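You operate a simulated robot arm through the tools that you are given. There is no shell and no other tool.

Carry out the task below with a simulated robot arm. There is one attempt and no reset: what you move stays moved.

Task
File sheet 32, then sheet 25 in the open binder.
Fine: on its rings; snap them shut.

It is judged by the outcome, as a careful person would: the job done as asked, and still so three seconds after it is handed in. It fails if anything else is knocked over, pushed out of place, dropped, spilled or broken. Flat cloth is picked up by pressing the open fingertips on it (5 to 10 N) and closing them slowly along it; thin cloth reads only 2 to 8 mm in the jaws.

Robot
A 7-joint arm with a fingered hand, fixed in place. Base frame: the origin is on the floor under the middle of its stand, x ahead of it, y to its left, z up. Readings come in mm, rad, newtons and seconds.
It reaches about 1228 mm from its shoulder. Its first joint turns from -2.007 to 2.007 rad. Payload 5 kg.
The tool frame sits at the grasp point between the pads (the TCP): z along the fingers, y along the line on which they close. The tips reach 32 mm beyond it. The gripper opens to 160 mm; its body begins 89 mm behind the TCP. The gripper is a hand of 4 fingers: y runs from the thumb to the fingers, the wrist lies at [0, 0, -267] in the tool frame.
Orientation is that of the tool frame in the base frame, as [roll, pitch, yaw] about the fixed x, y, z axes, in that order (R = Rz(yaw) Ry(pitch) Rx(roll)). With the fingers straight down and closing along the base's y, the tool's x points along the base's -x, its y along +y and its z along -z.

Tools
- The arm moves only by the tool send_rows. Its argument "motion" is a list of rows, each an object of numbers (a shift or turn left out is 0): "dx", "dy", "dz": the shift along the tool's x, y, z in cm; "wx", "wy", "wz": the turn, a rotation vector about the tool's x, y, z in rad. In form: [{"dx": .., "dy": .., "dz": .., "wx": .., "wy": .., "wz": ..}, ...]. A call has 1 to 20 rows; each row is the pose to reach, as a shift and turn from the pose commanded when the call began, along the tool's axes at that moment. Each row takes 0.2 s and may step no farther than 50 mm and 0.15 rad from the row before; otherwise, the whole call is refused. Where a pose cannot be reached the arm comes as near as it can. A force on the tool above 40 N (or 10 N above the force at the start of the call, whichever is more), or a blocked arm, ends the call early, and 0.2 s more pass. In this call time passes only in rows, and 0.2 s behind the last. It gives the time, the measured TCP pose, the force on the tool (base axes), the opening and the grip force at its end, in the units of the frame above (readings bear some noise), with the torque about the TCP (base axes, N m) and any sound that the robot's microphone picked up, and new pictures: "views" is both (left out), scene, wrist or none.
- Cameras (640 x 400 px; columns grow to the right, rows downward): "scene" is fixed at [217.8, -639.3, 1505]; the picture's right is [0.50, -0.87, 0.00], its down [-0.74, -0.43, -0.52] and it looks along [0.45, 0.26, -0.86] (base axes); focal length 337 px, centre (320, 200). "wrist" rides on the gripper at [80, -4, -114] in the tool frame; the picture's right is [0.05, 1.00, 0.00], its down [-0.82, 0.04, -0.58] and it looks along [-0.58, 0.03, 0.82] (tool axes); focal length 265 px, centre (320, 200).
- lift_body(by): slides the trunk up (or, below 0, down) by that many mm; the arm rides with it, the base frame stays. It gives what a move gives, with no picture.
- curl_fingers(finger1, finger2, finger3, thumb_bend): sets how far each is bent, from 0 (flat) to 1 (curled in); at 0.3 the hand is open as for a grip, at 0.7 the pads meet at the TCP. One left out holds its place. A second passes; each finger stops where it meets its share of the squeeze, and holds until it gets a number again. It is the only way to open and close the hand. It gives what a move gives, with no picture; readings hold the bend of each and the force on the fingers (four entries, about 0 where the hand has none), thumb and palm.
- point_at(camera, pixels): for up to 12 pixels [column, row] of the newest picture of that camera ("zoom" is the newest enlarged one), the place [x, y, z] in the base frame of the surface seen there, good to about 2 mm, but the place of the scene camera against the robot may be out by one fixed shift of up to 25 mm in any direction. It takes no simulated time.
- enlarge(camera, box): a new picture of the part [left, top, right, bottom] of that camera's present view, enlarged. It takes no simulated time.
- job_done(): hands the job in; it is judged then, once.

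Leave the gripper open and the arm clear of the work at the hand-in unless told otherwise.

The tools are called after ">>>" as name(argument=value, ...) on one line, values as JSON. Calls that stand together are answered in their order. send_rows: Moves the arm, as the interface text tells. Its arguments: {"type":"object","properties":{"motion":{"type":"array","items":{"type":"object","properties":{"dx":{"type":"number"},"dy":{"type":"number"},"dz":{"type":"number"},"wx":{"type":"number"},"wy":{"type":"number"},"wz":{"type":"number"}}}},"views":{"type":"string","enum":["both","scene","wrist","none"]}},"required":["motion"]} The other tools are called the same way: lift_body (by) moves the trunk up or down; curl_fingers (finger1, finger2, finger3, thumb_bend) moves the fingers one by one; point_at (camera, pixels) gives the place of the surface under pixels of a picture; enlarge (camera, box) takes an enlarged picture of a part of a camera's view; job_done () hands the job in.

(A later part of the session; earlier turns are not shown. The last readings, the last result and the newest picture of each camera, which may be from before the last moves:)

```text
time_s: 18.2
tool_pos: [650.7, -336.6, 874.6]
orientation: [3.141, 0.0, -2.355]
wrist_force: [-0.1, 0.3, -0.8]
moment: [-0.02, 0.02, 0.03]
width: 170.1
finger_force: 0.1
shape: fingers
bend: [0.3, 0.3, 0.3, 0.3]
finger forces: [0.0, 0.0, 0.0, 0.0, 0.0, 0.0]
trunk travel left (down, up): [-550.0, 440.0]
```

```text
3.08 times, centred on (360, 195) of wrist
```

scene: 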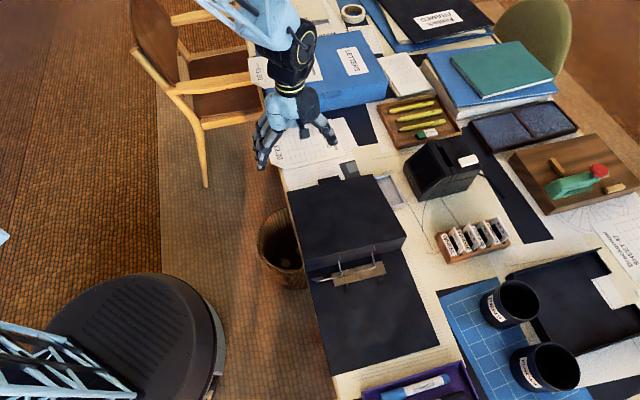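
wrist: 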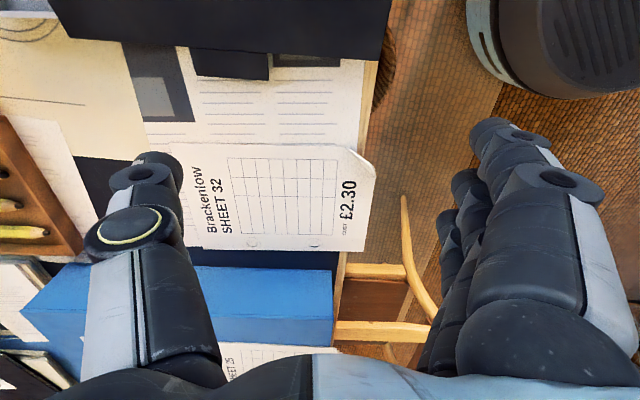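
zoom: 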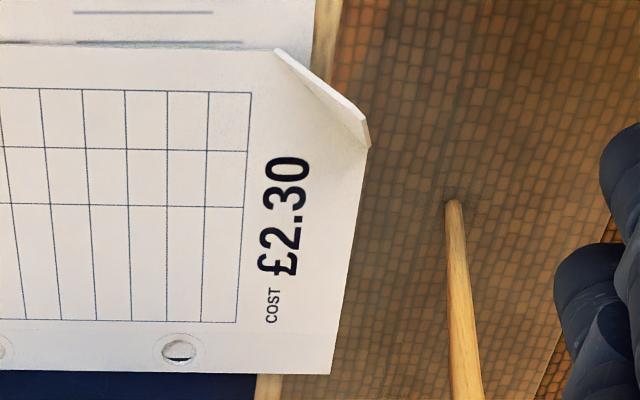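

Sheet 32 in robot frame: left edge at s≈629, desk edge s≈652 (22 mm overhang), holes at about (763,-219) and (821,-276), z≈741. I plan to pinch the overhang with the hand coming in from outside the desk. I check the chair's height in the scene picture first so the arm avoids it.

>>> point_at(camera="scene", pixels=[[205, 62], [210, 88], [225, 122], [195, 18], [150, 30], [140, 5], [180, 75], [165, 95], [205, 150], [235, 50], [225, 80], [250, 75]])

>>> enlarge(camera="scene", box=[110, 0, 290, 200])

```text
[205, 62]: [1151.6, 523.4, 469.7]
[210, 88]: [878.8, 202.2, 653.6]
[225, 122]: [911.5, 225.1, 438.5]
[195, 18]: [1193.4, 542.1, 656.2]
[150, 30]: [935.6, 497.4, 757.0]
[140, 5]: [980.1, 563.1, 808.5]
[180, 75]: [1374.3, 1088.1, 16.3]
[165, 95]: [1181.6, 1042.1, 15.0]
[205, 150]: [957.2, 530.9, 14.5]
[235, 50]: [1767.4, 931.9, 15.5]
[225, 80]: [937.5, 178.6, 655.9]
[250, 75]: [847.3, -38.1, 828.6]
```

```text
2.00 times, centred on (200, 100) of scene
```

zoom: 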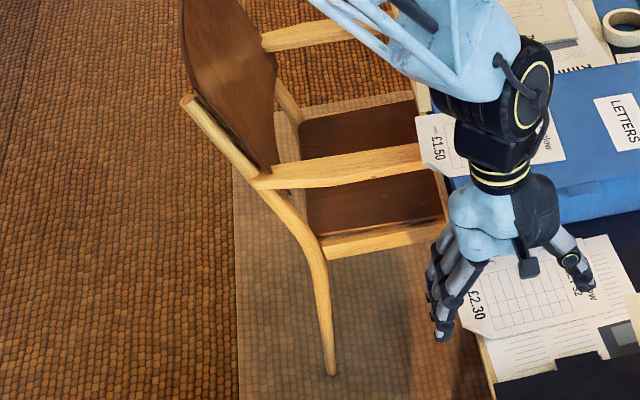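

The chair arm is well below (z≈645) and away. Now I move outside the desk edge (s≈570, t≈320, z≈870), turning the hand so that the fingers close along t first.

>>> send_rows(motion=[{"dx": -0.8, "dy": 1.1, "wz": 0.131}, {"dx": -1.6, "dy": 2.2, "wz": 0.262}, {"dx": -2.4, "dy": 3.3, "wz": 0.393}, {"dx": -3.2, "dy": 4.4, "wz": 0.524}, {"dx": -4.0, "dy": 5.5, "wz": 0.655}, {"dx": -4.8, "dy": 6.6, "wz": 0.786}, {"dx": -5.7, "dy": 7.7, "wz": 0.917}, {"dx": -6.5, "dy": 8.8, "wz": 1.048}, {"dx": -7.3, "dy": 9.9, "wz": 1.179}, {"dx": -8.1, "dy": 11, "wz": 1.31}, {"dx": -9.0, "dy": 12, "wz": 1.441}, {"dx": -9.8, "dy": 12.8, "wz": 1.571}], views="none")

>>> send_rows(motion=[{"wy": -0.13}, {"wy": -0.26}, {"wy": -0.39}, {"wy": -0.52}, {"wy": -0.65}, {"wy": -0.78}, {"wy": -0.91}, {"wy": -1.04}, {"wy": -1.17}, {"wy": -1.25}], views="both")

```text
time_s: 20.8
tool_pos: [629.0, -177.5, 876.7]
orientation: [-3.142, -0.002, 2.354]
wrist_force: [0.1, 0.0, -0.1]
moment: [0.03, 0.0, -0.02]
width: 170.1
finger_force: 0.1
shape: fingers
bend: [0.3, 0.3, 0.3, 0.3]
finger forces: [0.0, 0.1, 0.1, 0.0, 0.0, 0.0]
trunk travel left (down, up): [-550.0, 440.0]
```

```text
time_s: 23.0
tool_pos: [629.1, -177.1, 875.5]
orientation: [3.139, 1.25, 2.357]
wrist_force: [0.2, 1.1, 1.0]
moment: [0.03, 0.0, -0.05]
width: 170.3
finger_force: 0.0
shape: fingers
bend: [0.3, 0.3, 0.3, 0.3]
finger forces: [0.0, 0.0, 0.0, 0.0, 0.1, 0.0]
trunk travel left (down, up): [-550.0, 440.0]
```

scene: 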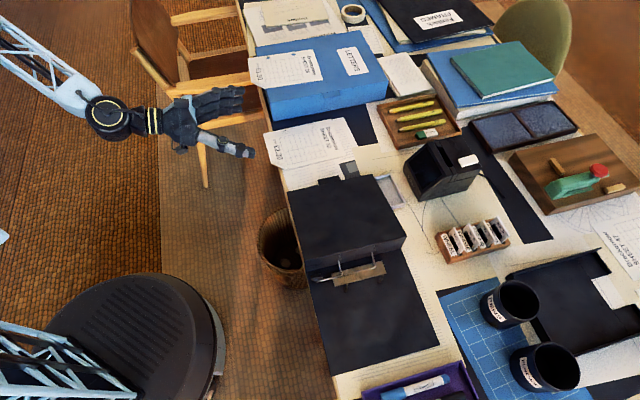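
wrist: 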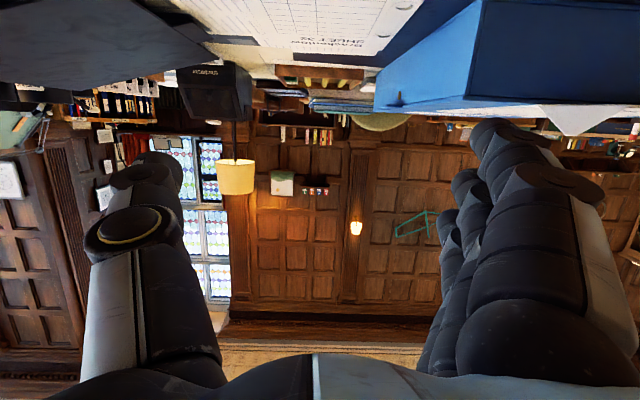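

The hand now points at the desk, 18° nose-down. Next I roll it 90° about its own axis so the fingers are above and the thumb below.

>>> send_rows(motion=[{"wz": 0.131}, {"wz": 0.262}, {"wz": 0.393}, {"wz": 0.524}, {"wz": 0.655}, {"wz": 0.786}, {"wz": 0.917}, {"wz": 1.048}, {"wz": 1.179}, {"wz": 1.31}, {"wz": 1.441}, {"wz": 1.571}], views="both")

```text
time_s: 25.6
tool_pos: [629.3, -179.2, 875.5]
orientation: [1.894, -0.002, 0.785]
wrist_force: [0.4, 1.0, 0.2]
moment: [0.03, -0.02, 0.03]
width: 170.5
finger_force: 0.0
shape: fingers
bend: [0.3, 0.3, 0.3, 0.3]
finger forces: [0.1, 0.1, 0.0, 0.1, 0.1, 0.0]
trunk travel left (down, up): [-550.0, 440.0]
```

scene: 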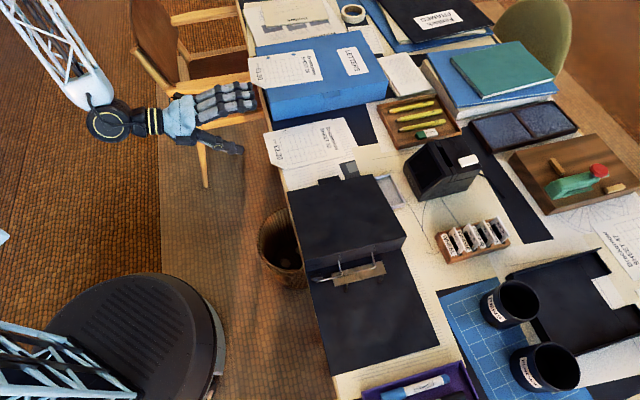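
wrist: 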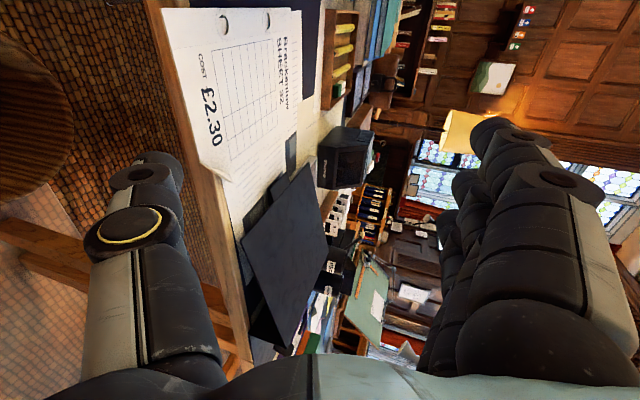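

Hand orientation is as wanted (thumb below, fingers above). Before approaching, I close the hand in free air to see exactly where the tips meet.

>>> curl_fingers(finger1=0.7, finger2=0.7, finger3=0.7, thumb_bend=0.7)

>>> send_rows(motion=[{"dz": 0.0}], views="both")

>>> enlarge(camera="wrist", box=[200, 100, 440, 260])

```text
time_s: 26.6
tool_pos: [629.8, -177.9, 874.7]
orientation: [1.895, 0.001, 0.786]
wrist_force: [1.0, -0.8, -0.4]
moment: [0.01, -0.01, 0.0]
width: 23.8
finger_force: 0.1
shape: fingers
bend: [0.7, 0.7, 0.7, 0.7]
finger forces: [0.0, 0.1, 0.0, 0.0, 0.1, 0.0]
trunk travel left (down, up): [-550.0, 440.0]
```

```text
time_s: 27.0
tool_pos: [628.9, -178.3, 875.9]
orientation: [1.894, 0.0, 0.787]
wrist_force: [0.4, 0.6, -0.9]
moment: [-0.01, 0.0, 0.0]
width: 23.8
finger_force: 0.1
shape: fingers
bend: [0.7, 0.7, 0.7, 0.7]
finger forces: [0.0, 0.1, 0.0, 0.0, 0.0, 0.0]
trunk travel left (down, up): [-550.0, 440.0]
```

scene: 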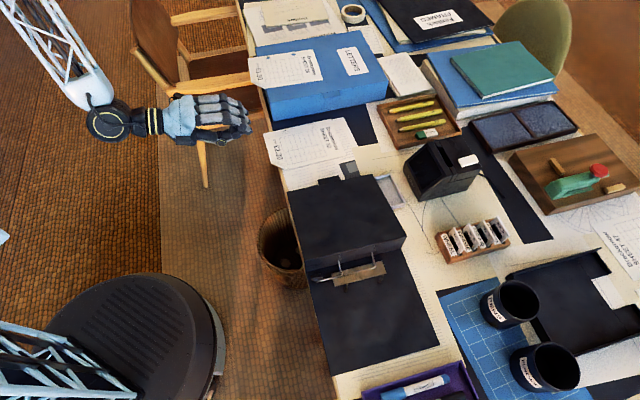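
wrist: 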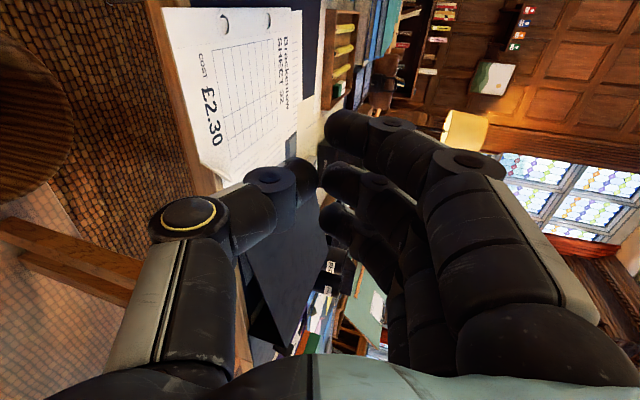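

```text
2.50 times, centred on (320, 180) of wrist
```

zoom: 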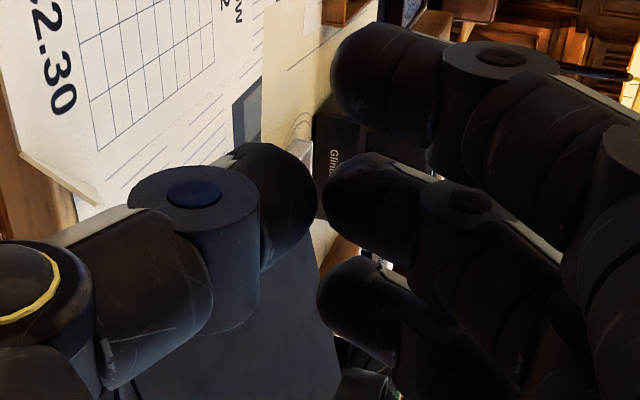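

The tips almost meet. I measure where the thumb and finger tips are in space.

>>> point_at(camera="zoom", pixels=[[310, 195], [300, 160], [290, 150], [312, 215], [328, 190], [335, 170], [345, 160], [335, 75], [345, 45], [322, 295], [335, 270], [285, 220]])

```text
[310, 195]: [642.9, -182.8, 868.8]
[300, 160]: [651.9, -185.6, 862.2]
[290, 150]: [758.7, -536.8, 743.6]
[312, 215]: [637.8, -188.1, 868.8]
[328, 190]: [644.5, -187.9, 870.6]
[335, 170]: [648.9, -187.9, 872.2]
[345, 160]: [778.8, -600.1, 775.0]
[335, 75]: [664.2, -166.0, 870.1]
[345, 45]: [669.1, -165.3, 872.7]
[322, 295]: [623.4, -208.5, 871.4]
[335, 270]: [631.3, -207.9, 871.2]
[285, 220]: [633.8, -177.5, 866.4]
```

Tips meet about 17 mm beyond the TCP. I'll open to 0.55, go down outside the desk to z≈748, and look before sliding in over the sheet's edge.

>>> curl_fingers(finger1=0.55, finger2=0.55, finger3=0.55, thumb_bend=0.55)

>>> send_rows(motion=[{"dy": -3.5, "dz": 1.17}, {"dy": -7.0, "dz": 2.34}, {"dy": -10.0, "dz": 3.34}, {"dy": -12.17, "dz": 4.07}], views="both")

```text
time_s: 28.0
tool_pos: [628.3, -177.3, 875.7]
orientation: [1.895, 0.002, 0.786]
wrist_force: [1.1, -0.7, 0.3]
moment: [0.01, -0.04, 0.0]
width: 70.9
finger_force: 0.0
shape: fingers
bend: [0.55, 0.55, 0.55, 0.55]
finger forces: [0.1, 0.1, 0.1, 0.0, 0.0, 0.0]
trunk travel left (down, up): [-550.0, 440.0]
```

```text
time_s: 29.0
tool_pos: [629.0, -179.4, 746.8]
orientation: [1.893, -0.001, 0.785]
wrist_force: [-0.2, -0.6, 0.1]
moment: [-0.01, 0.06, 0.0]
width: 71.4
finger_force: 0.1
shape: fingers
bend: [0.55, 0.55, 0.55, 0.55]
finger forces: [0.0, 0.0, 0.0, 0.0, 0.1, 0.0]
trunk travel left (down, up): [-550.0, 440.0]
```

scene: 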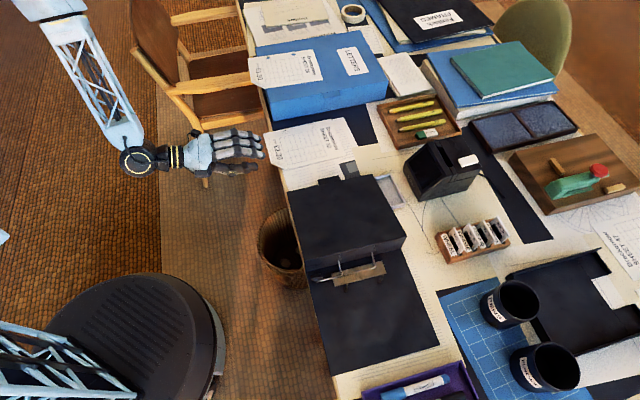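
wrist: 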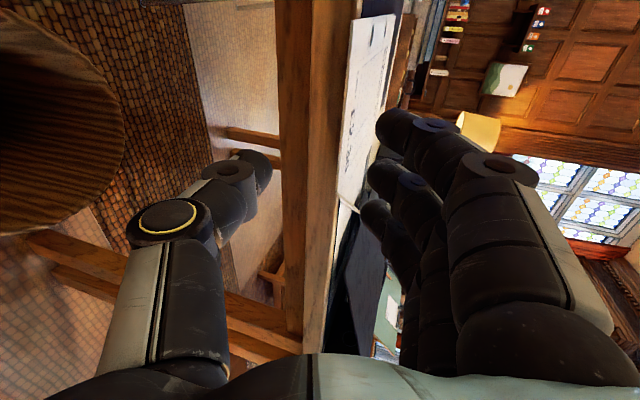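

The sheet's overhanging edge is between thumb (below) and fingers (above). I slide in 53 mm toward the desk so the tips will meet about 12 mm in from the sheet's edge.

>>> send_rows(motion=[{"dz": 1.7, "dy": 0.57}, {"dz": 3.3, "dy": 1.1}, {"dz": 4.3, "dy": 1.47}, {"dz": 5.06, "dy": 1.73}], views="both")

>>> enlarge(camera="wrist", box=[220, 80, 440, 260])

```text
time_s: 30.0
tool_pos: [667.9, -216.2, 748.3]
orientation: [1.893, -0.002, 0.787]
wrist_force: [-1.0, 0.2, -0.4]
moment: [0.04, -0.01, 0.03]
width: 71.5
finger_force: 0.0
shape: fingers
bend: [0.55, 0.55, 0.55, 0.55]
finger forces: [0.0, 0.0, 0.1, 0.1, 0.0, 0.0]
trunk travel left (down, up): [-550.0, 440.0]
```

scene: 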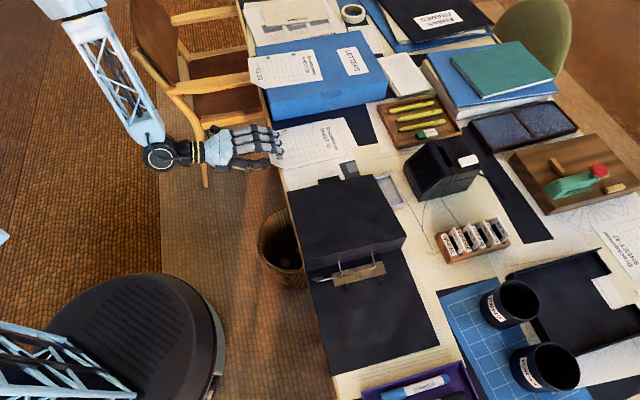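
wrist: 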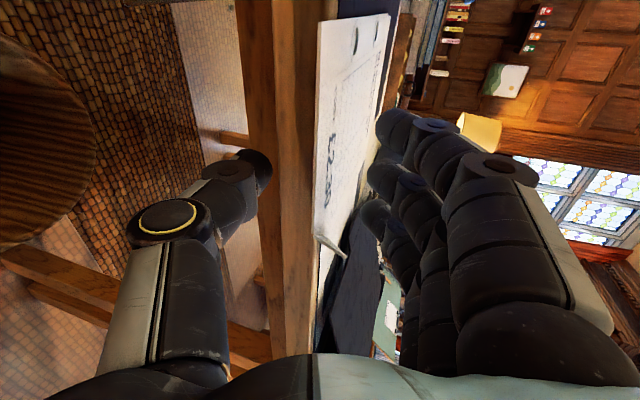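

```text
2.22 times, centred on (330, 170) of wrist
```

zoom: 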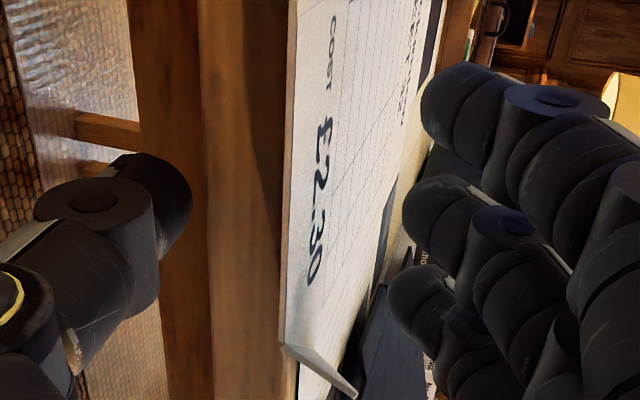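

No contact so far. I close gradually: first to 0.67 and look.

>>> curl_fingers(finger1=0.67, finger2=0.67, finger3=0.67, thumb_bend=0.67)

>>> send_rows(motion=[{"dz": 0.0}], views="wrist")

>>> enlarge(camera="wrist", box=[220, 80, 440, 260])

```text
time_s: 31.0
tool_pos: [667.5, -215.2, 746.5]
orientation: [1.897, 0.0, 0.786]
wrist_force: [0.0, 1.4, -4.4]
moment: [0.12, 0.08, -0.02]
width: 34.7
finger_force: 3.0
shape: fingers
bend: [0.67, 0.67, 0.67, 0.66]
finger forces: [0.0, 0.1, 0.1, 0.1, 5.1, 0.0]
trunk travel left (down, up): [-550.0, 440.0]
```

```text
time_s: 31.4
tool_pos: [667.4, -215.4, 747.5]
orientation: [1.893, 0.0, 0.786]
wrist_force: [-1.2, 1.6, -4.2]
moment: [0.13, 0.11, 0.01]
width: 35.3
finger_force: 2.8
shape: fingers
bend: [0.67, 0.67, 0.67, 0.66]
finger forces: [0.1, 0.1, 0.0, 0.0, 5.1, 0.1]
trunk travel left (down, up): [-550.0, 440.0]
```

wrist: 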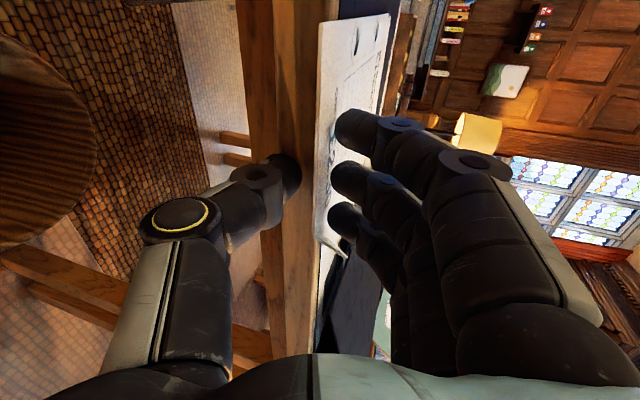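

```text
2.22 times, centred on (330, 170) of wrist
```

zoom: 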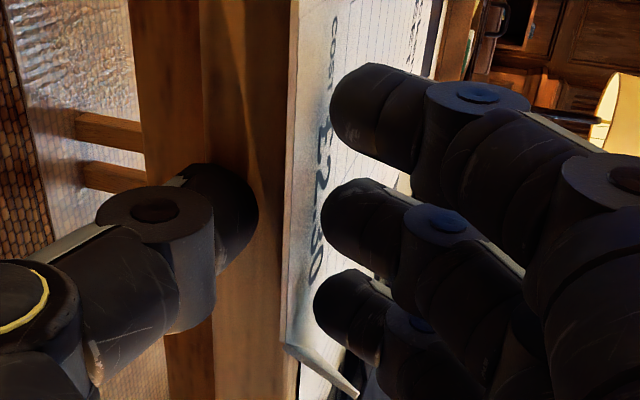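

The thumb already feels 5 N, probably touching the desk's rim rather than the sheet. I measure the rim, the sheet edge and the thumb tip.

>>> point_at(camera="zoom", pixels=[[250, 60], [210, 60], [285, 60], [293, 60], [300, 60], [285, 250], [295, 150], [250, 200], [245, 175], [235, 260], [290, 300], [170, 60]])

```text
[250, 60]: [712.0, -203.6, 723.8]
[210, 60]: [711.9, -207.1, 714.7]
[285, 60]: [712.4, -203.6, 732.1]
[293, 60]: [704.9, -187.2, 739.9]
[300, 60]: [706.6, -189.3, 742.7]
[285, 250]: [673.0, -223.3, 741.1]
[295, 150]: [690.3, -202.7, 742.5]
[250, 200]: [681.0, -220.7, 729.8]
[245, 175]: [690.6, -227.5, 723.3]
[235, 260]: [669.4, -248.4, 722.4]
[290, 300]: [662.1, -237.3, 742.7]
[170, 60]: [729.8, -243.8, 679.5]
```

The desk rim is at s≈648 and the sheet edge at s≈632, so I was about 6 mm too deep: the thumb touches the rim. I open slightly, back off 6.5 mm and raise 4.5 mm, to pinch just the outer ~6 mm, and then draw the sheet out further.

>>> curl_fingers(finger1=0.6, finger2=0.6, finger3=0.6, thumb_bend=0.6)

>>> send_rows(motion=[{"dz": -0.76, "dy": 0.22}], views="none")

>>> curl_fingers(thumb_bend=0.68)

>>> send_rows(motion=[{"dz": 0.0}], views="wrist")

>>> enlarge(camera="wrist", box=[220, 80, 440, 260])

```text
time_s: 32.4
tool_pos: [666.9, -215.2, 747.1]
orientation: [1.893, 0.0, 0.784]
wrist_force: [-1.3, 1.5, 1.1]
moment: [0.04, 0.05, 0.0]
width: 51.2
finger_force: 0.9
shape: fingers
bend: [0.6, 0.6, 0.6, 0.61]
finger forces: [0.0, 0.0, 0.0, 0.0, 1.5, 0.0]
trunk travel left (down, up): [-550.0, 440.0]
```

```text
time_s: 32.8
tool_pos: [663.0, -211.0, 751.7]
orientation: [1.894, 0.0, 0.785]
wrist_force: [-0.4, 0.1, 0.5]
moment: [-0.02, 0.03, -0.02]
width: 52.7
finger_force: 0.0
shape: fingers
bend: [0.6, 0.6, 0.6, 0.6]
finger forces: [0.0, 0.1, 0.0, 0.0, 0.0, 0.0]
trunk travel left (down, up): [-550.0, 440.0]
```

```text
time_s: 33.8
tool_pos: [662.4, -210.3, 751.7]
orientation: [1.894, 0.0, 0.785]
wrist_force: [-0.4, 0.3, -0.4]
moment: [0.01, 0.02, 0.02]
width: 40.5
finger_force: 0.7
shape: fingers
bend: [0.6, 0.6, 0.6, 0.68]
finger forces: [0.0, 0.0, 0.0, 0.0, 0.2, 0.1]
trunk travel left (down, up): [-550.0, 440.0]
```

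```text
time_s: 34.2
tool_pos: [662.1, -211.7, 751.4]
orientation: [1.894, 0.0, 0.786]
wrist_force: [-0.5, 0.9, -0.8]
moment: [0.0, -0.01, -0.02]
width: 40.4
finger_force: 0.2
shape: fingers
bend: [0.6, 0.6, 0.6, 0.68]
finger forces: [0.0, 0.0, 0.1, 0.0, 0.2, 0.0]
trunk travel left (down, up): [-550.0, 440.0]
```

wrist: 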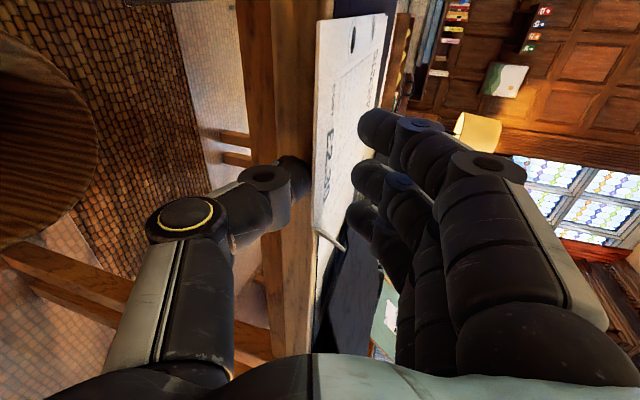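

```text
2.22 times, centred on (330, 170) of wrist
```

zoom: 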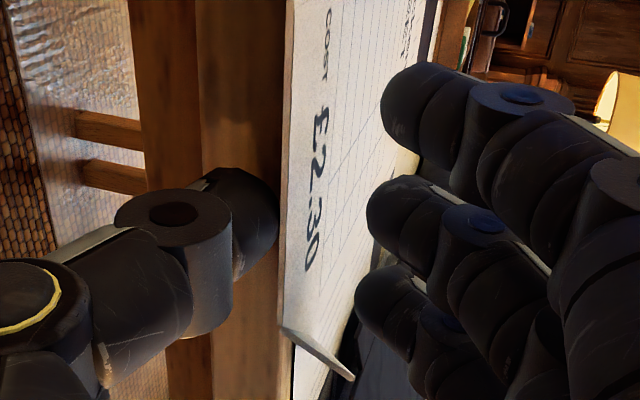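

The thumb tip just touches the sheet's underside. Now the fingers come down on top.

>>> curl_fingers(finger1=0.71, finger2=0.73, finger3=0.71)

>>> send_rows(motion=[{"dz": 0.0}], views="wrist")

>>> enlarge(camera="wrist", box=[220, 80, 440, 260])

```text
time_s: 35.2
tool_pos: [663.5, -211.9, 751.1]
orientation: [1.893, -0.001, 0.786]
wrist_force: [0.5, 0.7, 0.2]
moment: [-0.01, 0.01, 0.0]
width: 24.8
finger_force: 0.8
shape: fingers
bend: [0.71, 0.72, 0.71, 0.68]
finger forces: [0.0, 0.9, 0.1, 0.1, 1.3, 0.0]
trunk travel left (down, up): [-550.0, 440.0]
```

```text
time_s: 35.6
tool_pos: [661.8, -210.2, 750.6]
orientation: [1.895, 0.0, 0.786]
wrist_force: [0.1, -0.8, 0.3]
moment: [0.0, 0.04, -0.02]
width: 24.8
finger_force: 0.9
shape: fingers
bend: [0.71, 0.72, 0.71, 0.68]
finger forces: [0.0, 1.0, 0.0, 0.0, 1.2, 0.0]
trunk travel left (down, up): [-550.0, 440.0]
```

wrist: 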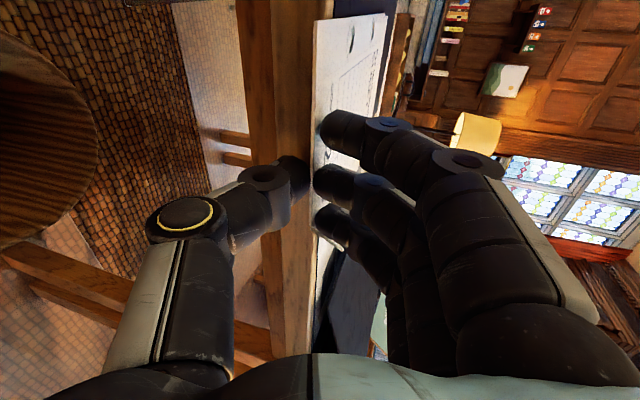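

```text
2.22 times, centred on (330, 170) of wrist
```

zoom: 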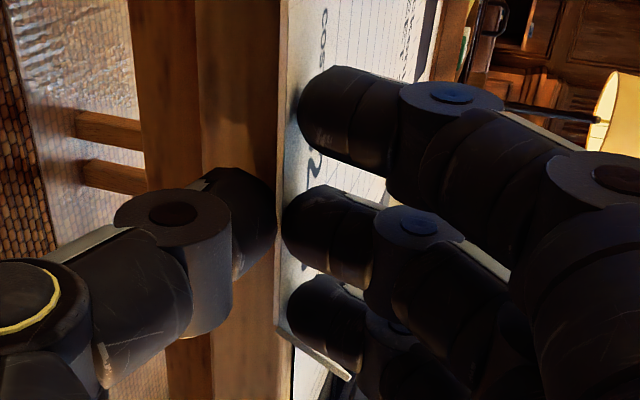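

Pinched with about 1 N. I'll squeeze a little more.

>>> curl_fingers(finger1=0.72, finger2=0.75, finger3=0.72, thumb_bend=0.7)

```text
time_s: 36.6
tool_pos: [661.7, -210.4, 751.5]
orientation: [1.894, -0.001, 0.785]
wrist_force: [-0.2, 0.5, -0.6]
moment: [0.0, -0.05, 0.02]
width: 23.2
finger_force: 4.0
shape: fingers
bend: [0.72, 0.74, 0.72, 0.69]
finger forces: [0.4, 2.8, 0.5, 0.0, 3.9, 0.0]
trunk travel left (down, up): [-550.0, 440.0]
```

A 3–4 N pinch. I draw the sheet outward 30 mm horizontally, slowly, and check it follows.

>>> send_rows(motion=[{"dz": -0.4, "dy": -0.13}, {"dz": -0.9, "dy": -0.3}, {"dz": -1.4, "dy": -0.47}, {"dz": -1.9, "dy": -0.63}, {"dz": -2.4, "dy": -0.8}, {"dz": -2.84, "dy": -0.95}], views="both")

>>> enlarge(camera="scene", box=[220, 100, 380, 200])

```text
time_s: 38.0
tool_pos: [641.9, -189.3, 751.4]
orientation: [1.894, 0.001, 0.787]
wrist_force: [-1.1, 0.4, 0.3]
moment: [-0.01, -0.06, -0.01]
width: 23.2
finger_force: 3.5
shape: fingers
bend: [0.72, 0.74, 0.72, 0.69]
finger forces: [0.4, 2.9, 0.4, 0.0, 3.9, 0.1]
trunk travel left (down, up): [-550.0, 440.0]
```

scene: 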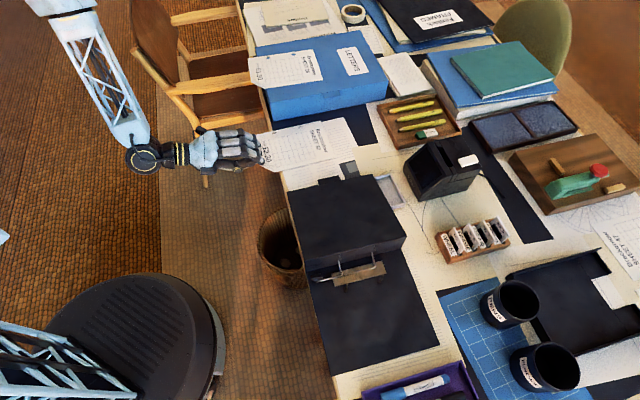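
wrist: 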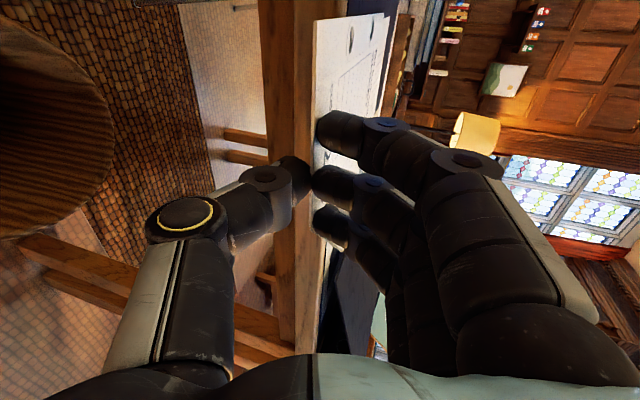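

```text
4.00 times, centred on (300, 150) of scene
```

zoom: 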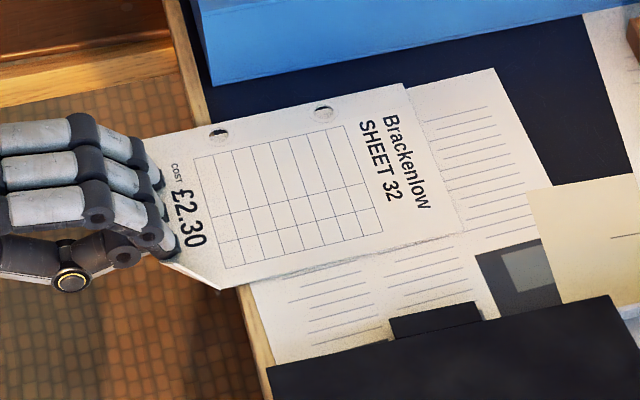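

The sheet followed. I now regrip about 8 mm deeper for a firmer hold: release, advance, close again.

>>> curl_fingers(finger1=0.66, finger2=0.66, finger3=0.66, thumb_bend=0.64)

>>> send_rows(motion=[{"dz": 0.4, "dy": 0.13}, {"dz": 0.76, "dy": 0.25}], views="none")

>>> curl_fingers(thumb_bend=0.68)

>>> curl_fingers(finger1=0.72, finger2=0.74, finger3=0.72)

>>> send_rows(motion=[{"dz": 0.0}], views="both")

>>> enlarge(camera="scene", box=[220, 100, 380, 200])

```text
time_s: 39.0
tool_pos: [641.4, -189.5, 752.0]
orientation: [1.894, -0.001, 0.785]
wrist_force: [-1.0, 0.1, 0.1]
moment: [0.0, -0.03, 0.01]
width: 36.1
finger_force: 0.1
shape: fingers
bend: [0.66, 0.66, 0.66, 0.64]
finger forces: [0.1, 0.0, 0.0, 0.0, 0.0, 0.0]
trunk travel left (down, up): [-550.0, 440.0]
```

```text
time_s: 39.6
tool_pos: [646.0, -195.5, 753.3]
orientation: [1.896, -0.001, 0.785]
wrist_force: [-0.1, -0.1, 0.1]
moment: [0.03, -0.03, 0.0]
width: 36.1
finger_force: 0.0
shape: fingers
bend: [0.66, 0.66, 0.66, 0.64]
finger forces: [0.0, 0.0, 0.0, 0.0, 0.0, 0.0]
trunk travel left (down, up): [-550.0, 440.0]
```

```text
time_s: 40.6
tool_pos: [645.6, -195.2, 752.8]
orientation: [1.893, -0.001, 0.786]
wrist_force: [0.2, -0.4, -0.1]
moment: [0.0, 0.04, -0.01]
width: 31.0
finger_force: 0.3
shape: fingers
bend: [0.66, 0.66, 0.66, 0.68]
finger forces: [0.1, 0.0, 0.0, 0.0, 0.2, 0.0]
trunk travel left (down, up): [-550.0, 440.0]
```

```text
time_s: 41.6
tool_pos: [646.7, -194.7, 752.1]
orientation: [1.894, 0.0, 0.786]
wrist_force: [-0.2, 0.2, 0.3]
moment: [0.0, -0.01, 0.0]
width: 24.0
finger_force: 1.4
shape: fingers
bend: [0.72, 0.73, 0.72, 0.68]
finger forces: [0.1, 1.5, 0.2, 0.1, 1.7, 0.0]
trunk travel left (down, up): [-550.0, 440.0]
```

```text
time_s: 42.0
tool_pos: [647.0, -194.1, 752.0]
orientation: [1.892, 0.0, 0.784]
wrist_force: [0.0, -0.4, 0.8]
moment: [0.0, 0.02, 0.0]
width: 23.9
finger_force: 1.7
shape: fingers
bend: [0.72, 0.73, 0.72, 0.68]
finger forces: [0.1, 1.5, 0.0, 0.0, 1.6, 0.1]
trunk travel left (down, up): [-550.0, 440.0]
```

scene: 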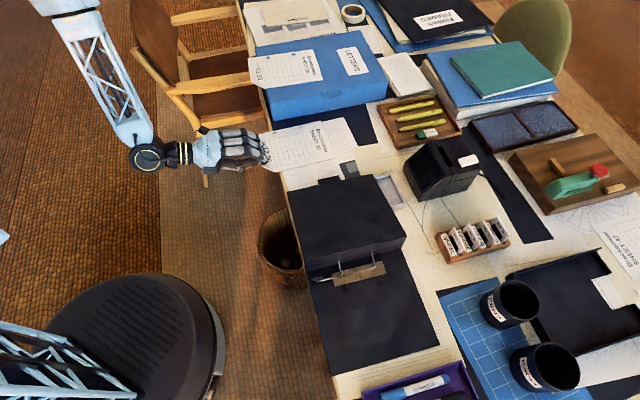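
wrist: 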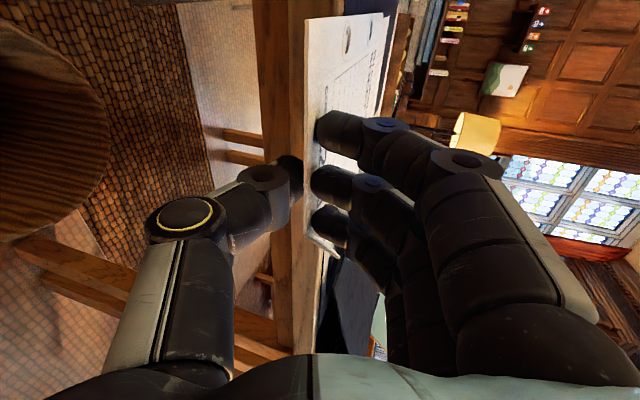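

```text
4.00 times, centred on (300, 150) of scene
```

zoom: 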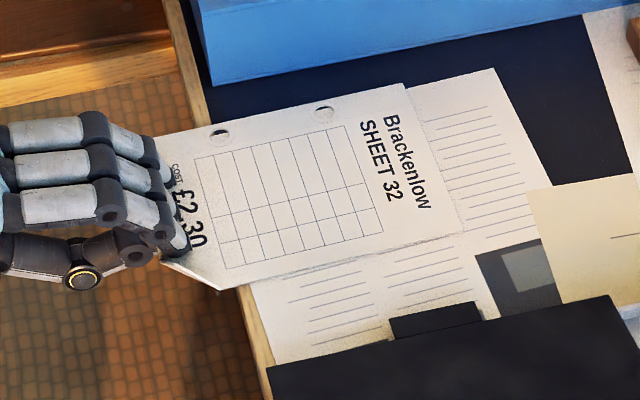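

A deeper hold. I squeeze more, then lift the sheet 30 mm and check how it hangs.

>>> curl_fingers(finger1=0.74, finger2=0.77, finger3=0.74, thumb_bend=0.71)

>>> send_rows(motion=[{"dy": 0.5, "dz": -0.16}, {"dy": 1.0, "dz": -0.33}, {"dy": 1.6, "dz": -0.54}, {"dy": 2.2, "dz": -0.74}, {"dy": 2.84, "dz": -0.95}], views="both")

>>> enlarge(camera="scene", box=[220, 100, 380, 200])

```text
time_s: 43.0
tool_pos: [647.2, -195.8, 752.2]
orientation: [1.895, -0.001, 0.787]
wrist_force: [0.6, -0.5, 1.7]
moment: [-0.01, -0.02, 0.0]
width: 22.5
finger_force: 6.7
shape: fingers
bend: [0.73, 0.75, 0.73, 0.69]
finger forces: [1.8, 4.0, 1.5, 0.0, 6.7, 0.0]
trunk travel left (down, up): [-550.0, 440.0]
```

```text
time_s: 44.2
tool_pos: [647.4, -194.7, 782.0]
orientation: [1.893, 0.0, 0.785]
wrist_force: [-0.3, 0.1, -0.1]
moment: [0.04, 0.01, -0.01]
width: 22.3
finger_force: 7.3
shape: fingers
bend: [0.73, 0.75, 0.73, 0.69]
finger forces: [1.2, 4.4, 1.3, 0.0, 7.3, 0.1]
trunk travel left (down, up): [-550.0, 440.0]
```

scene: 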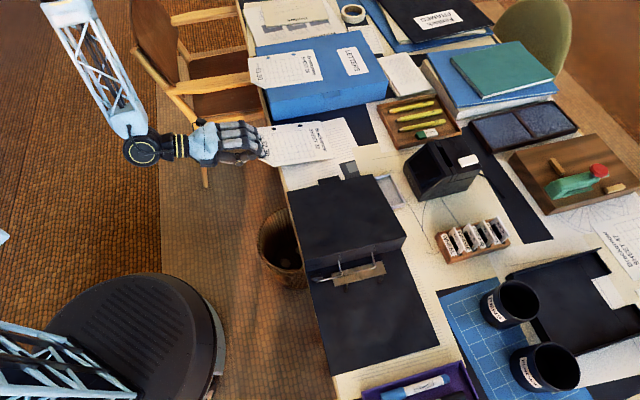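
wrist: 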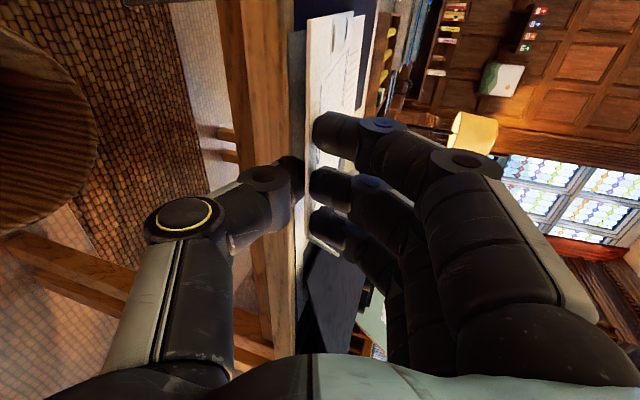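

```text
4.00 times, centred on (300, 150) of scene
```

zoom: 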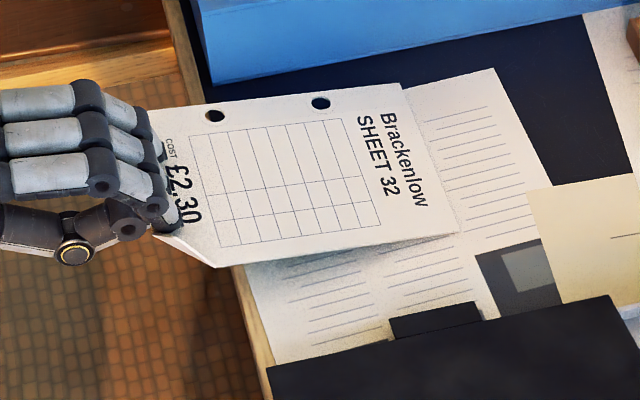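

The sheet lifts with the hand; the far end still rests low. I lift another 80 mm, slowly, to see whether it stays rigid.

>>> send_rows(motion=[{"dy": 1.2, "dz": -0.4}, {"dy": 2.4, "dz": -0.8}, {"dy": 3.6, "dz": -1.2}, {"dy": 4.8, "dz": -1.6}, {"dy": 6.0, "dz": -2.0}, {"dy": 7.6, "dz": -2.54}], views="both")

>>> enlarge(camera="scene", box=[220, 80, 380, 180])

```text
time_s: 45.6
tool_pos: [646.1, -195.2, 863.4]
orientation: [1.894, 0.0, 0.787]
wrist_force: [0.3, -0.8, -0.3]
moment: [0.03, 0.03, 0.0]
width: 22.2
finger_force: 7.1
shape: fingers
bend: [0.73, 0.75, 0.73, 0.69]
finger forces: [1.2, 4.6, 1.4, 0.0, 7.4, 0.1]
trunk travel left (down, up): [-550.0, 440.0]
```

scene: 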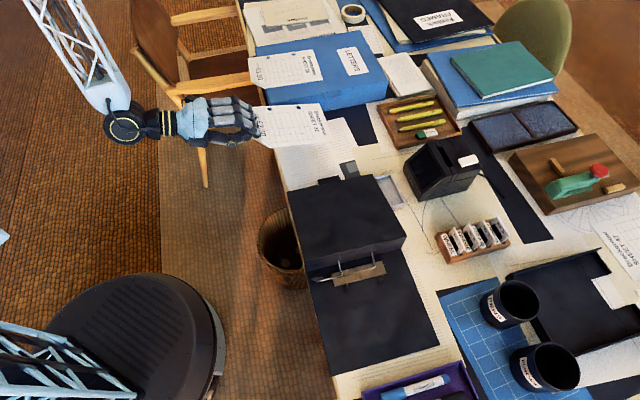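
wrist: 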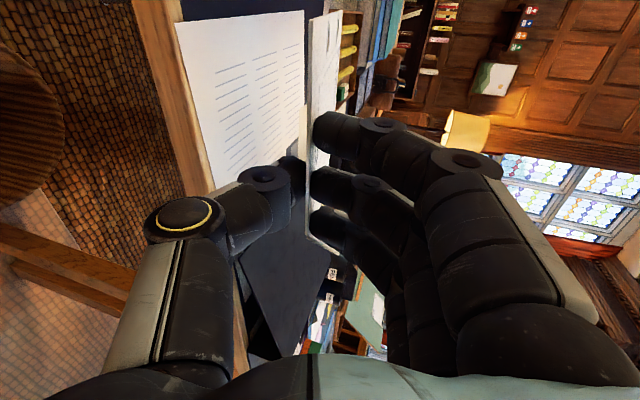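

```text
4.00 times, centred on (300, 130) of scene
```

zoom: 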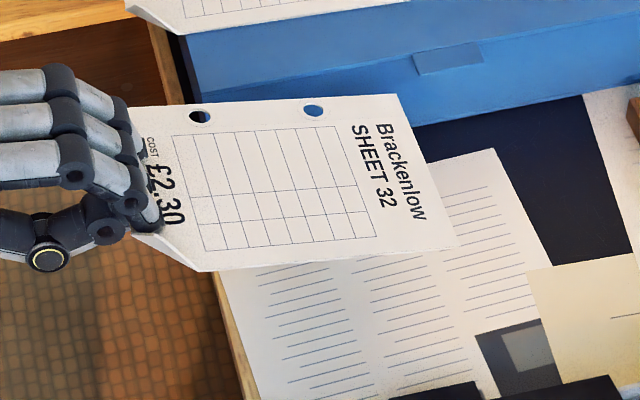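

It holds stiffly. I measure the sheet's pose in the zoomed scene view: corners and hole rims.

>>> point_at(camera="zoom", pixels=[[138, 110], [395, 98], [454, 242], [200, 266], [200, 104], [200, 124], [312, 100], [324, 112], [302, 112], [314, 121], [300, 185], [188, 117]])

>>> enlarge(camera="wrist", box=[260, 0, 380, 260])

```text
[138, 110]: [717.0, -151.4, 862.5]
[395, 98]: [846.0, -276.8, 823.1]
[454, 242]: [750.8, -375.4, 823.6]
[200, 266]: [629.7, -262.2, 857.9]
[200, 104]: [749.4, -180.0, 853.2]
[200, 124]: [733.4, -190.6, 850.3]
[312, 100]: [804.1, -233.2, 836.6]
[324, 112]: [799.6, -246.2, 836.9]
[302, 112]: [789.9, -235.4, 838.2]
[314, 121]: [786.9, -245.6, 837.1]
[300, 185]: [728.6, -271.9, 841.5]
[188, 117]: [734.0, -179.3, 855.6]
```

```text
1.54 times, centred on (320, 130) of wrist
```

zoom: 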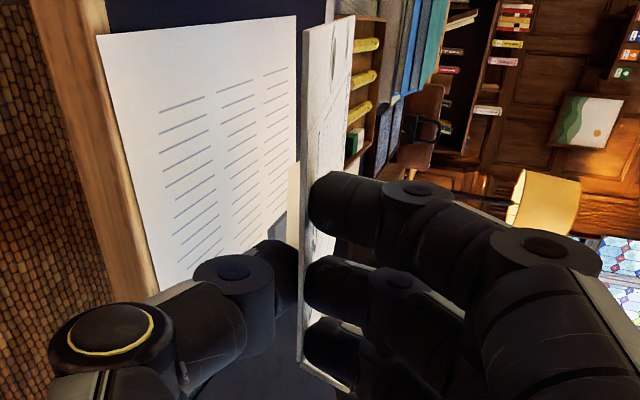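

The sheet slopes 12° nose-down, holes still parallel to the posts. To tie the scene camera to the robot frame I measure the posts in the scene picture and compare with my wrist-camera values.

>>> enlarge(camera="scene", box=[310, 245, 400, 300])

```text
7.11 times, centred on (355, 272) of scene
```

zoom: 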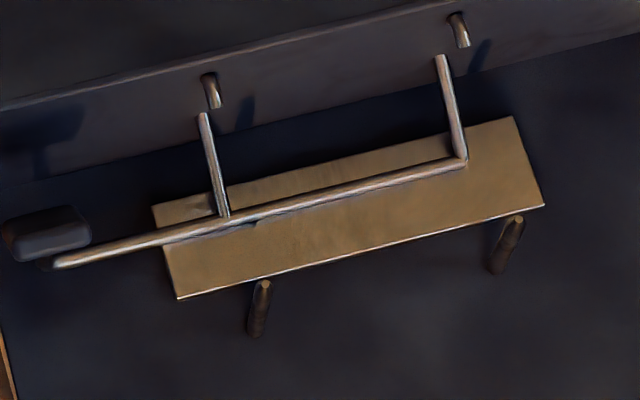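

>>> point_at(camera="zoom", pixels=[[265, 285], [262, 300], [257, 325], [514, 222], [510, 235], [497, 265], [178, 296], [544, 204], [512, 118], [160, 205], [8, 395], [50, 240]])

```text
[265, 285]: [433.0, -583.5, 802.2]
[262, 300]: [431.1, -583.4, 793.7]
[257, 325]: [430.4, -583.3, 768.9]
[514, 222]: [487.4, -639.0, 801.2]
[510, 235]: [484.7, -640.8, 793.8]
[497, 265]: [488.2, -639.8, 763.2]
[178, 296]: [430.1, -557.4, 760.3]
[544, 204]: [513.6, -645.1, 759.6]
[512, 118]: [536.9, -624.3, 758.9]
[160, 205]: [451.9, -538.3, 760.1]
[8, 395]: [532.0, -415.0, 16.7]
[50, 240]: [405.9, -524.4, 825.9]
```

The fixed scene shift is about (-0.7, +9.8, +11.7) mm; and both sheet and posts can be compared in the same camera. The sheet needs to move about Δs=+64, Δt=-501. I raise 62 mm first, then carry it along the desk toward the binder, high above everything.

>>> send_rows(motion=[{"dy": 2.0, "dz": -0.67}, {"dy": 4.0, "dz": -1.34}, {"dy": 5.88, "dz": -1.97}, {"dx": -2.5, "dy": 5.88, "dz": -1.97}, {"dx": -5.5, "dy": 5.88, "dz": -1.97}, {"dx": -8.8, "dy": 5.88, "dz": -1.97}, {"dx": -12.1, "dy": 5.88, "dz": -1.97}, {"dx": -15.4, "dy": 5.88, "dz": -1.97}, {"dx": -18.7, "dy": 5.88, "dz": -1.97}, {"dx": -22, "dy": 5.88, "dz": -1.97}, {"dx": -25.3, "dy": 5.88, "dz": -1.97}, {"dx": -28.6, "dy": 5.88, "dz": -1.97}, {"dx": -31.9, "dy": 5.88, "dz": -1.97}, {"dx": -35.2, "dy": 5.88, "dz": -1.97}, {"dx": -38.5, "dy": 5.88, "dz": -1.97}, {"dx": -41.8, "dy": 5.88, "dz": -1.97}, {"dx": -44.5, "dy": 5.88, "dz": -1.97}, {"dx": -47, "dy": 5.88, "dz": -1.97}], views="both")

```text
time_s: 49.4
tool_pos: [314.0, -526.9, 924.7]
orientation: [1.892, 0.0, 0.785]
wrist_force: [-0.1, -0.1, -0.8]
moment: [0.01, 0.03, -0.01]
width: 22.2
finger_force: 6.8
shape: fingers
bend: [0.73, 0.75, 0.73, 0.69]
finger forces: [1.3, 4.6, 1.2, 0.0, 7.4, 0.0]
out of reach, approached as far as the arm can: row 11, 12, 13
trunk travel left (down, up): [-550.0, 440.0]
```

scene: 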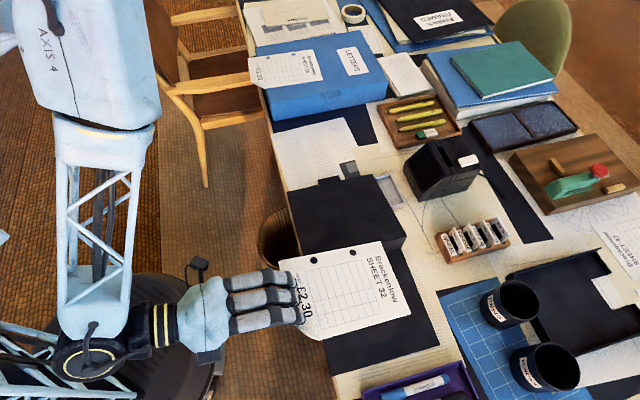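
wrist: 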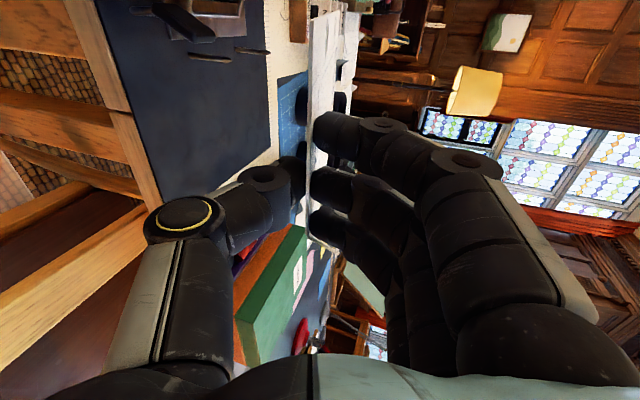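

The sheet is still held well. I measure the hole rims again here in the zoomed scene view.

>>> enlarge(camera="scene", box=[280, 230, 420, 350])

```text
3.33 times, centred on (350, 290) of scene
```

zoom: 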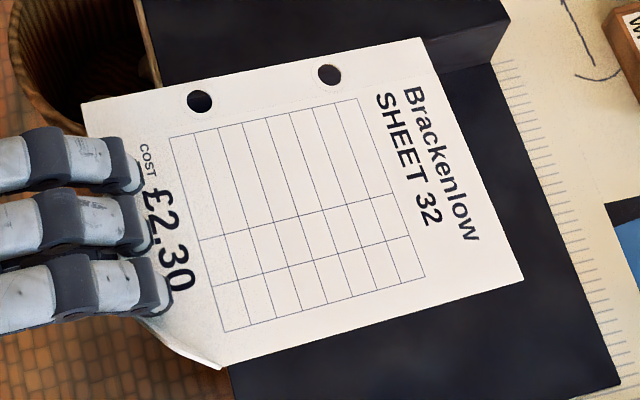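

>>> point_at(camera="zoom", pixels=[[182, 104], [216, 98], [197, 84], [202, 118], [312, 77], [346, 71], [327, 57], [332, 91], [90, 108], [415, 42], [515, 275], [222, 355]])

```text
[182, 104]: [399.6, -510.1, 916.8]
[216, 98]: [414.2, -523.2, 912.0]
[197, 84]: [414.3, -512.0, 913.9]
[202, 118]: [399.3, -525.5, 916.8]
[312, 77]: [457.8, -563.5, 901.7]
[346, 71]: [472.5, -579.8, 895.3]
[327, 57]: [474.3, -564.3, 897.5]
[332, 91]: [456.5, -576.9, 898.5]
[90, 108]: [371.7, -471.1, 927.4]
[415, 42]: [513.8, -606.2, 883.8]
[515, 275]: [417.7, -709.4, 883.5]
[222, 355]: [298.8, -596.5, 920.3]
```

Hole centres (scene frame): (407,-518) and (465,-571); posts: (435,-582.5) and (490,-640). The sheet is yawed about +2.7° relative to the posts, so I rotate -0.045 rad and move Δs≈+63, Δt≈-25 at this height, then re-measure.

>>> send_rows(motion=[{"dx": -0.5, "dz": 1.2, "dy": 0.4, "wy": -0.0085, "wz": 0.0029}, {"dx": -1.0, "dz": 2.4, "dy": 0.8, "wy": -0.017, "wz": 0.0057}, {"dx": -1.5, "dz": 3.6, "dy": 1.2, "wy": -0.0256, "wz": 0.0086}, {"dx": -2.0, "dz": 4.8, "dy": 1.6, "wy": -0.034, "wz": 0.0114}, {"dx": -2.53, "dz": 5.96, "dy": 1.99, "wy": -0.0427, "wz": 0.0143}], views="both")

>>> enlarge(camera="scene", box=[290, 240, 430, 360])

```text
time_s: 50.6
tool_pos: [341.2, -589.2, 923.6]
orientation: [1.893, 0.0, 0.74]
wrist_force: [-0.2, -0.3, 0.5]
moment: [0.01, 0.07, 0.05]
width: 22.5
finger_force: 7.5
shape: fingers
bend: [0.73, 0.75, 0.73, 0.69]
finger forces: [1.1, 4.7, 1.3, 0.1, 7.6, 0.1]
trunk travel left (down, up): [-550.0, 440.0]
```

scene: 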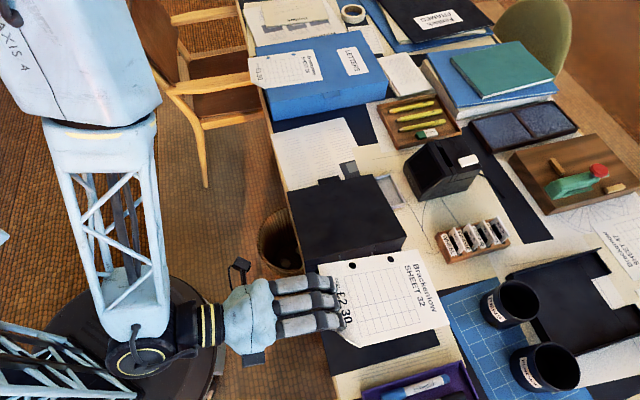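
wrist: 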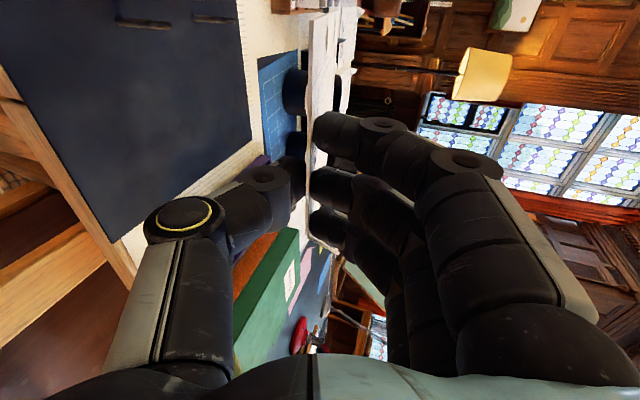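

```text
3.33 times, centred on (360, 300) of scene
```

zoom: 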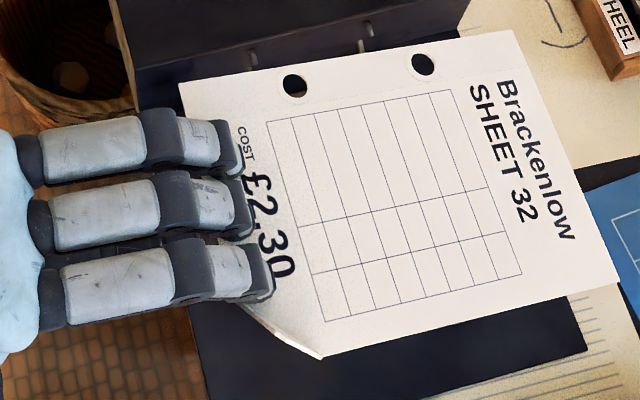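

>>> point_at(camera="zoom", pixels=[[278, 89], [312, 83], [292, 69], [298, 103], [406, 67], [440, 61], [420, 47], [426, 81], [281, 76], [309, 96], [409, 54], [437, 74]])

>>> point_at(camera="zoom", pixels=[[187, 88], [505, 36], [608, 272], [325, 348], [200, 88], [480, 40], [590, 240], [540, 120], [350, 62], [260, 78], [220, 80], [250, 200]])

```text
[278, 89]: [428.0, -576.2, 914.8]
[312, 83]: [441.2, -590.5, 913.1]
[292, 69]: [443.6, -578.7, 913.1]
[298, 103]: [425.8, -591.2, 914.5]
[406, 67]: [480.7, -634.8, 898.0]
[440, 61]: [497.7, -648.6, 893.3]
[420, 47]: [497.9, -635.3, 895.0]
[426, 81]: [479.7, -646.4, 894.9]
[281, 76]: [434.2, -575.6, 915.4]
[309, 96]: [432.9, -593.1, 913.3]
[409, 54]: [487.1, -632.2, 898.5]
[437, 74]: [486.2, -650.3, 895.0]
```

```text
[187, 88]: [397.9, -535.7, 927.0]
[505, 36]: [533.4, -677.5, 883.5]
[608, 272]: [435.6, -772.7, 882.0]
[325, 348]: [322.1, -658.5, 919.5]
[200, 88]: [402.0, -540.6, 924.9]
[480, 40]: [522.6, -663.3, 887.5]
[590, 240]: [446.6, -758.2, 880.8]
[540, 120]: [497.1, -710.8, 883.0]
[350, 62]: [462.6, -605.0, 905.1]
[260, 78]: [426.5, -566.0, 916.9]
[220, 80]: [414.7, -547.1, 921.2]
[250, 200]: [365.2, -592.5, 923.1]
```

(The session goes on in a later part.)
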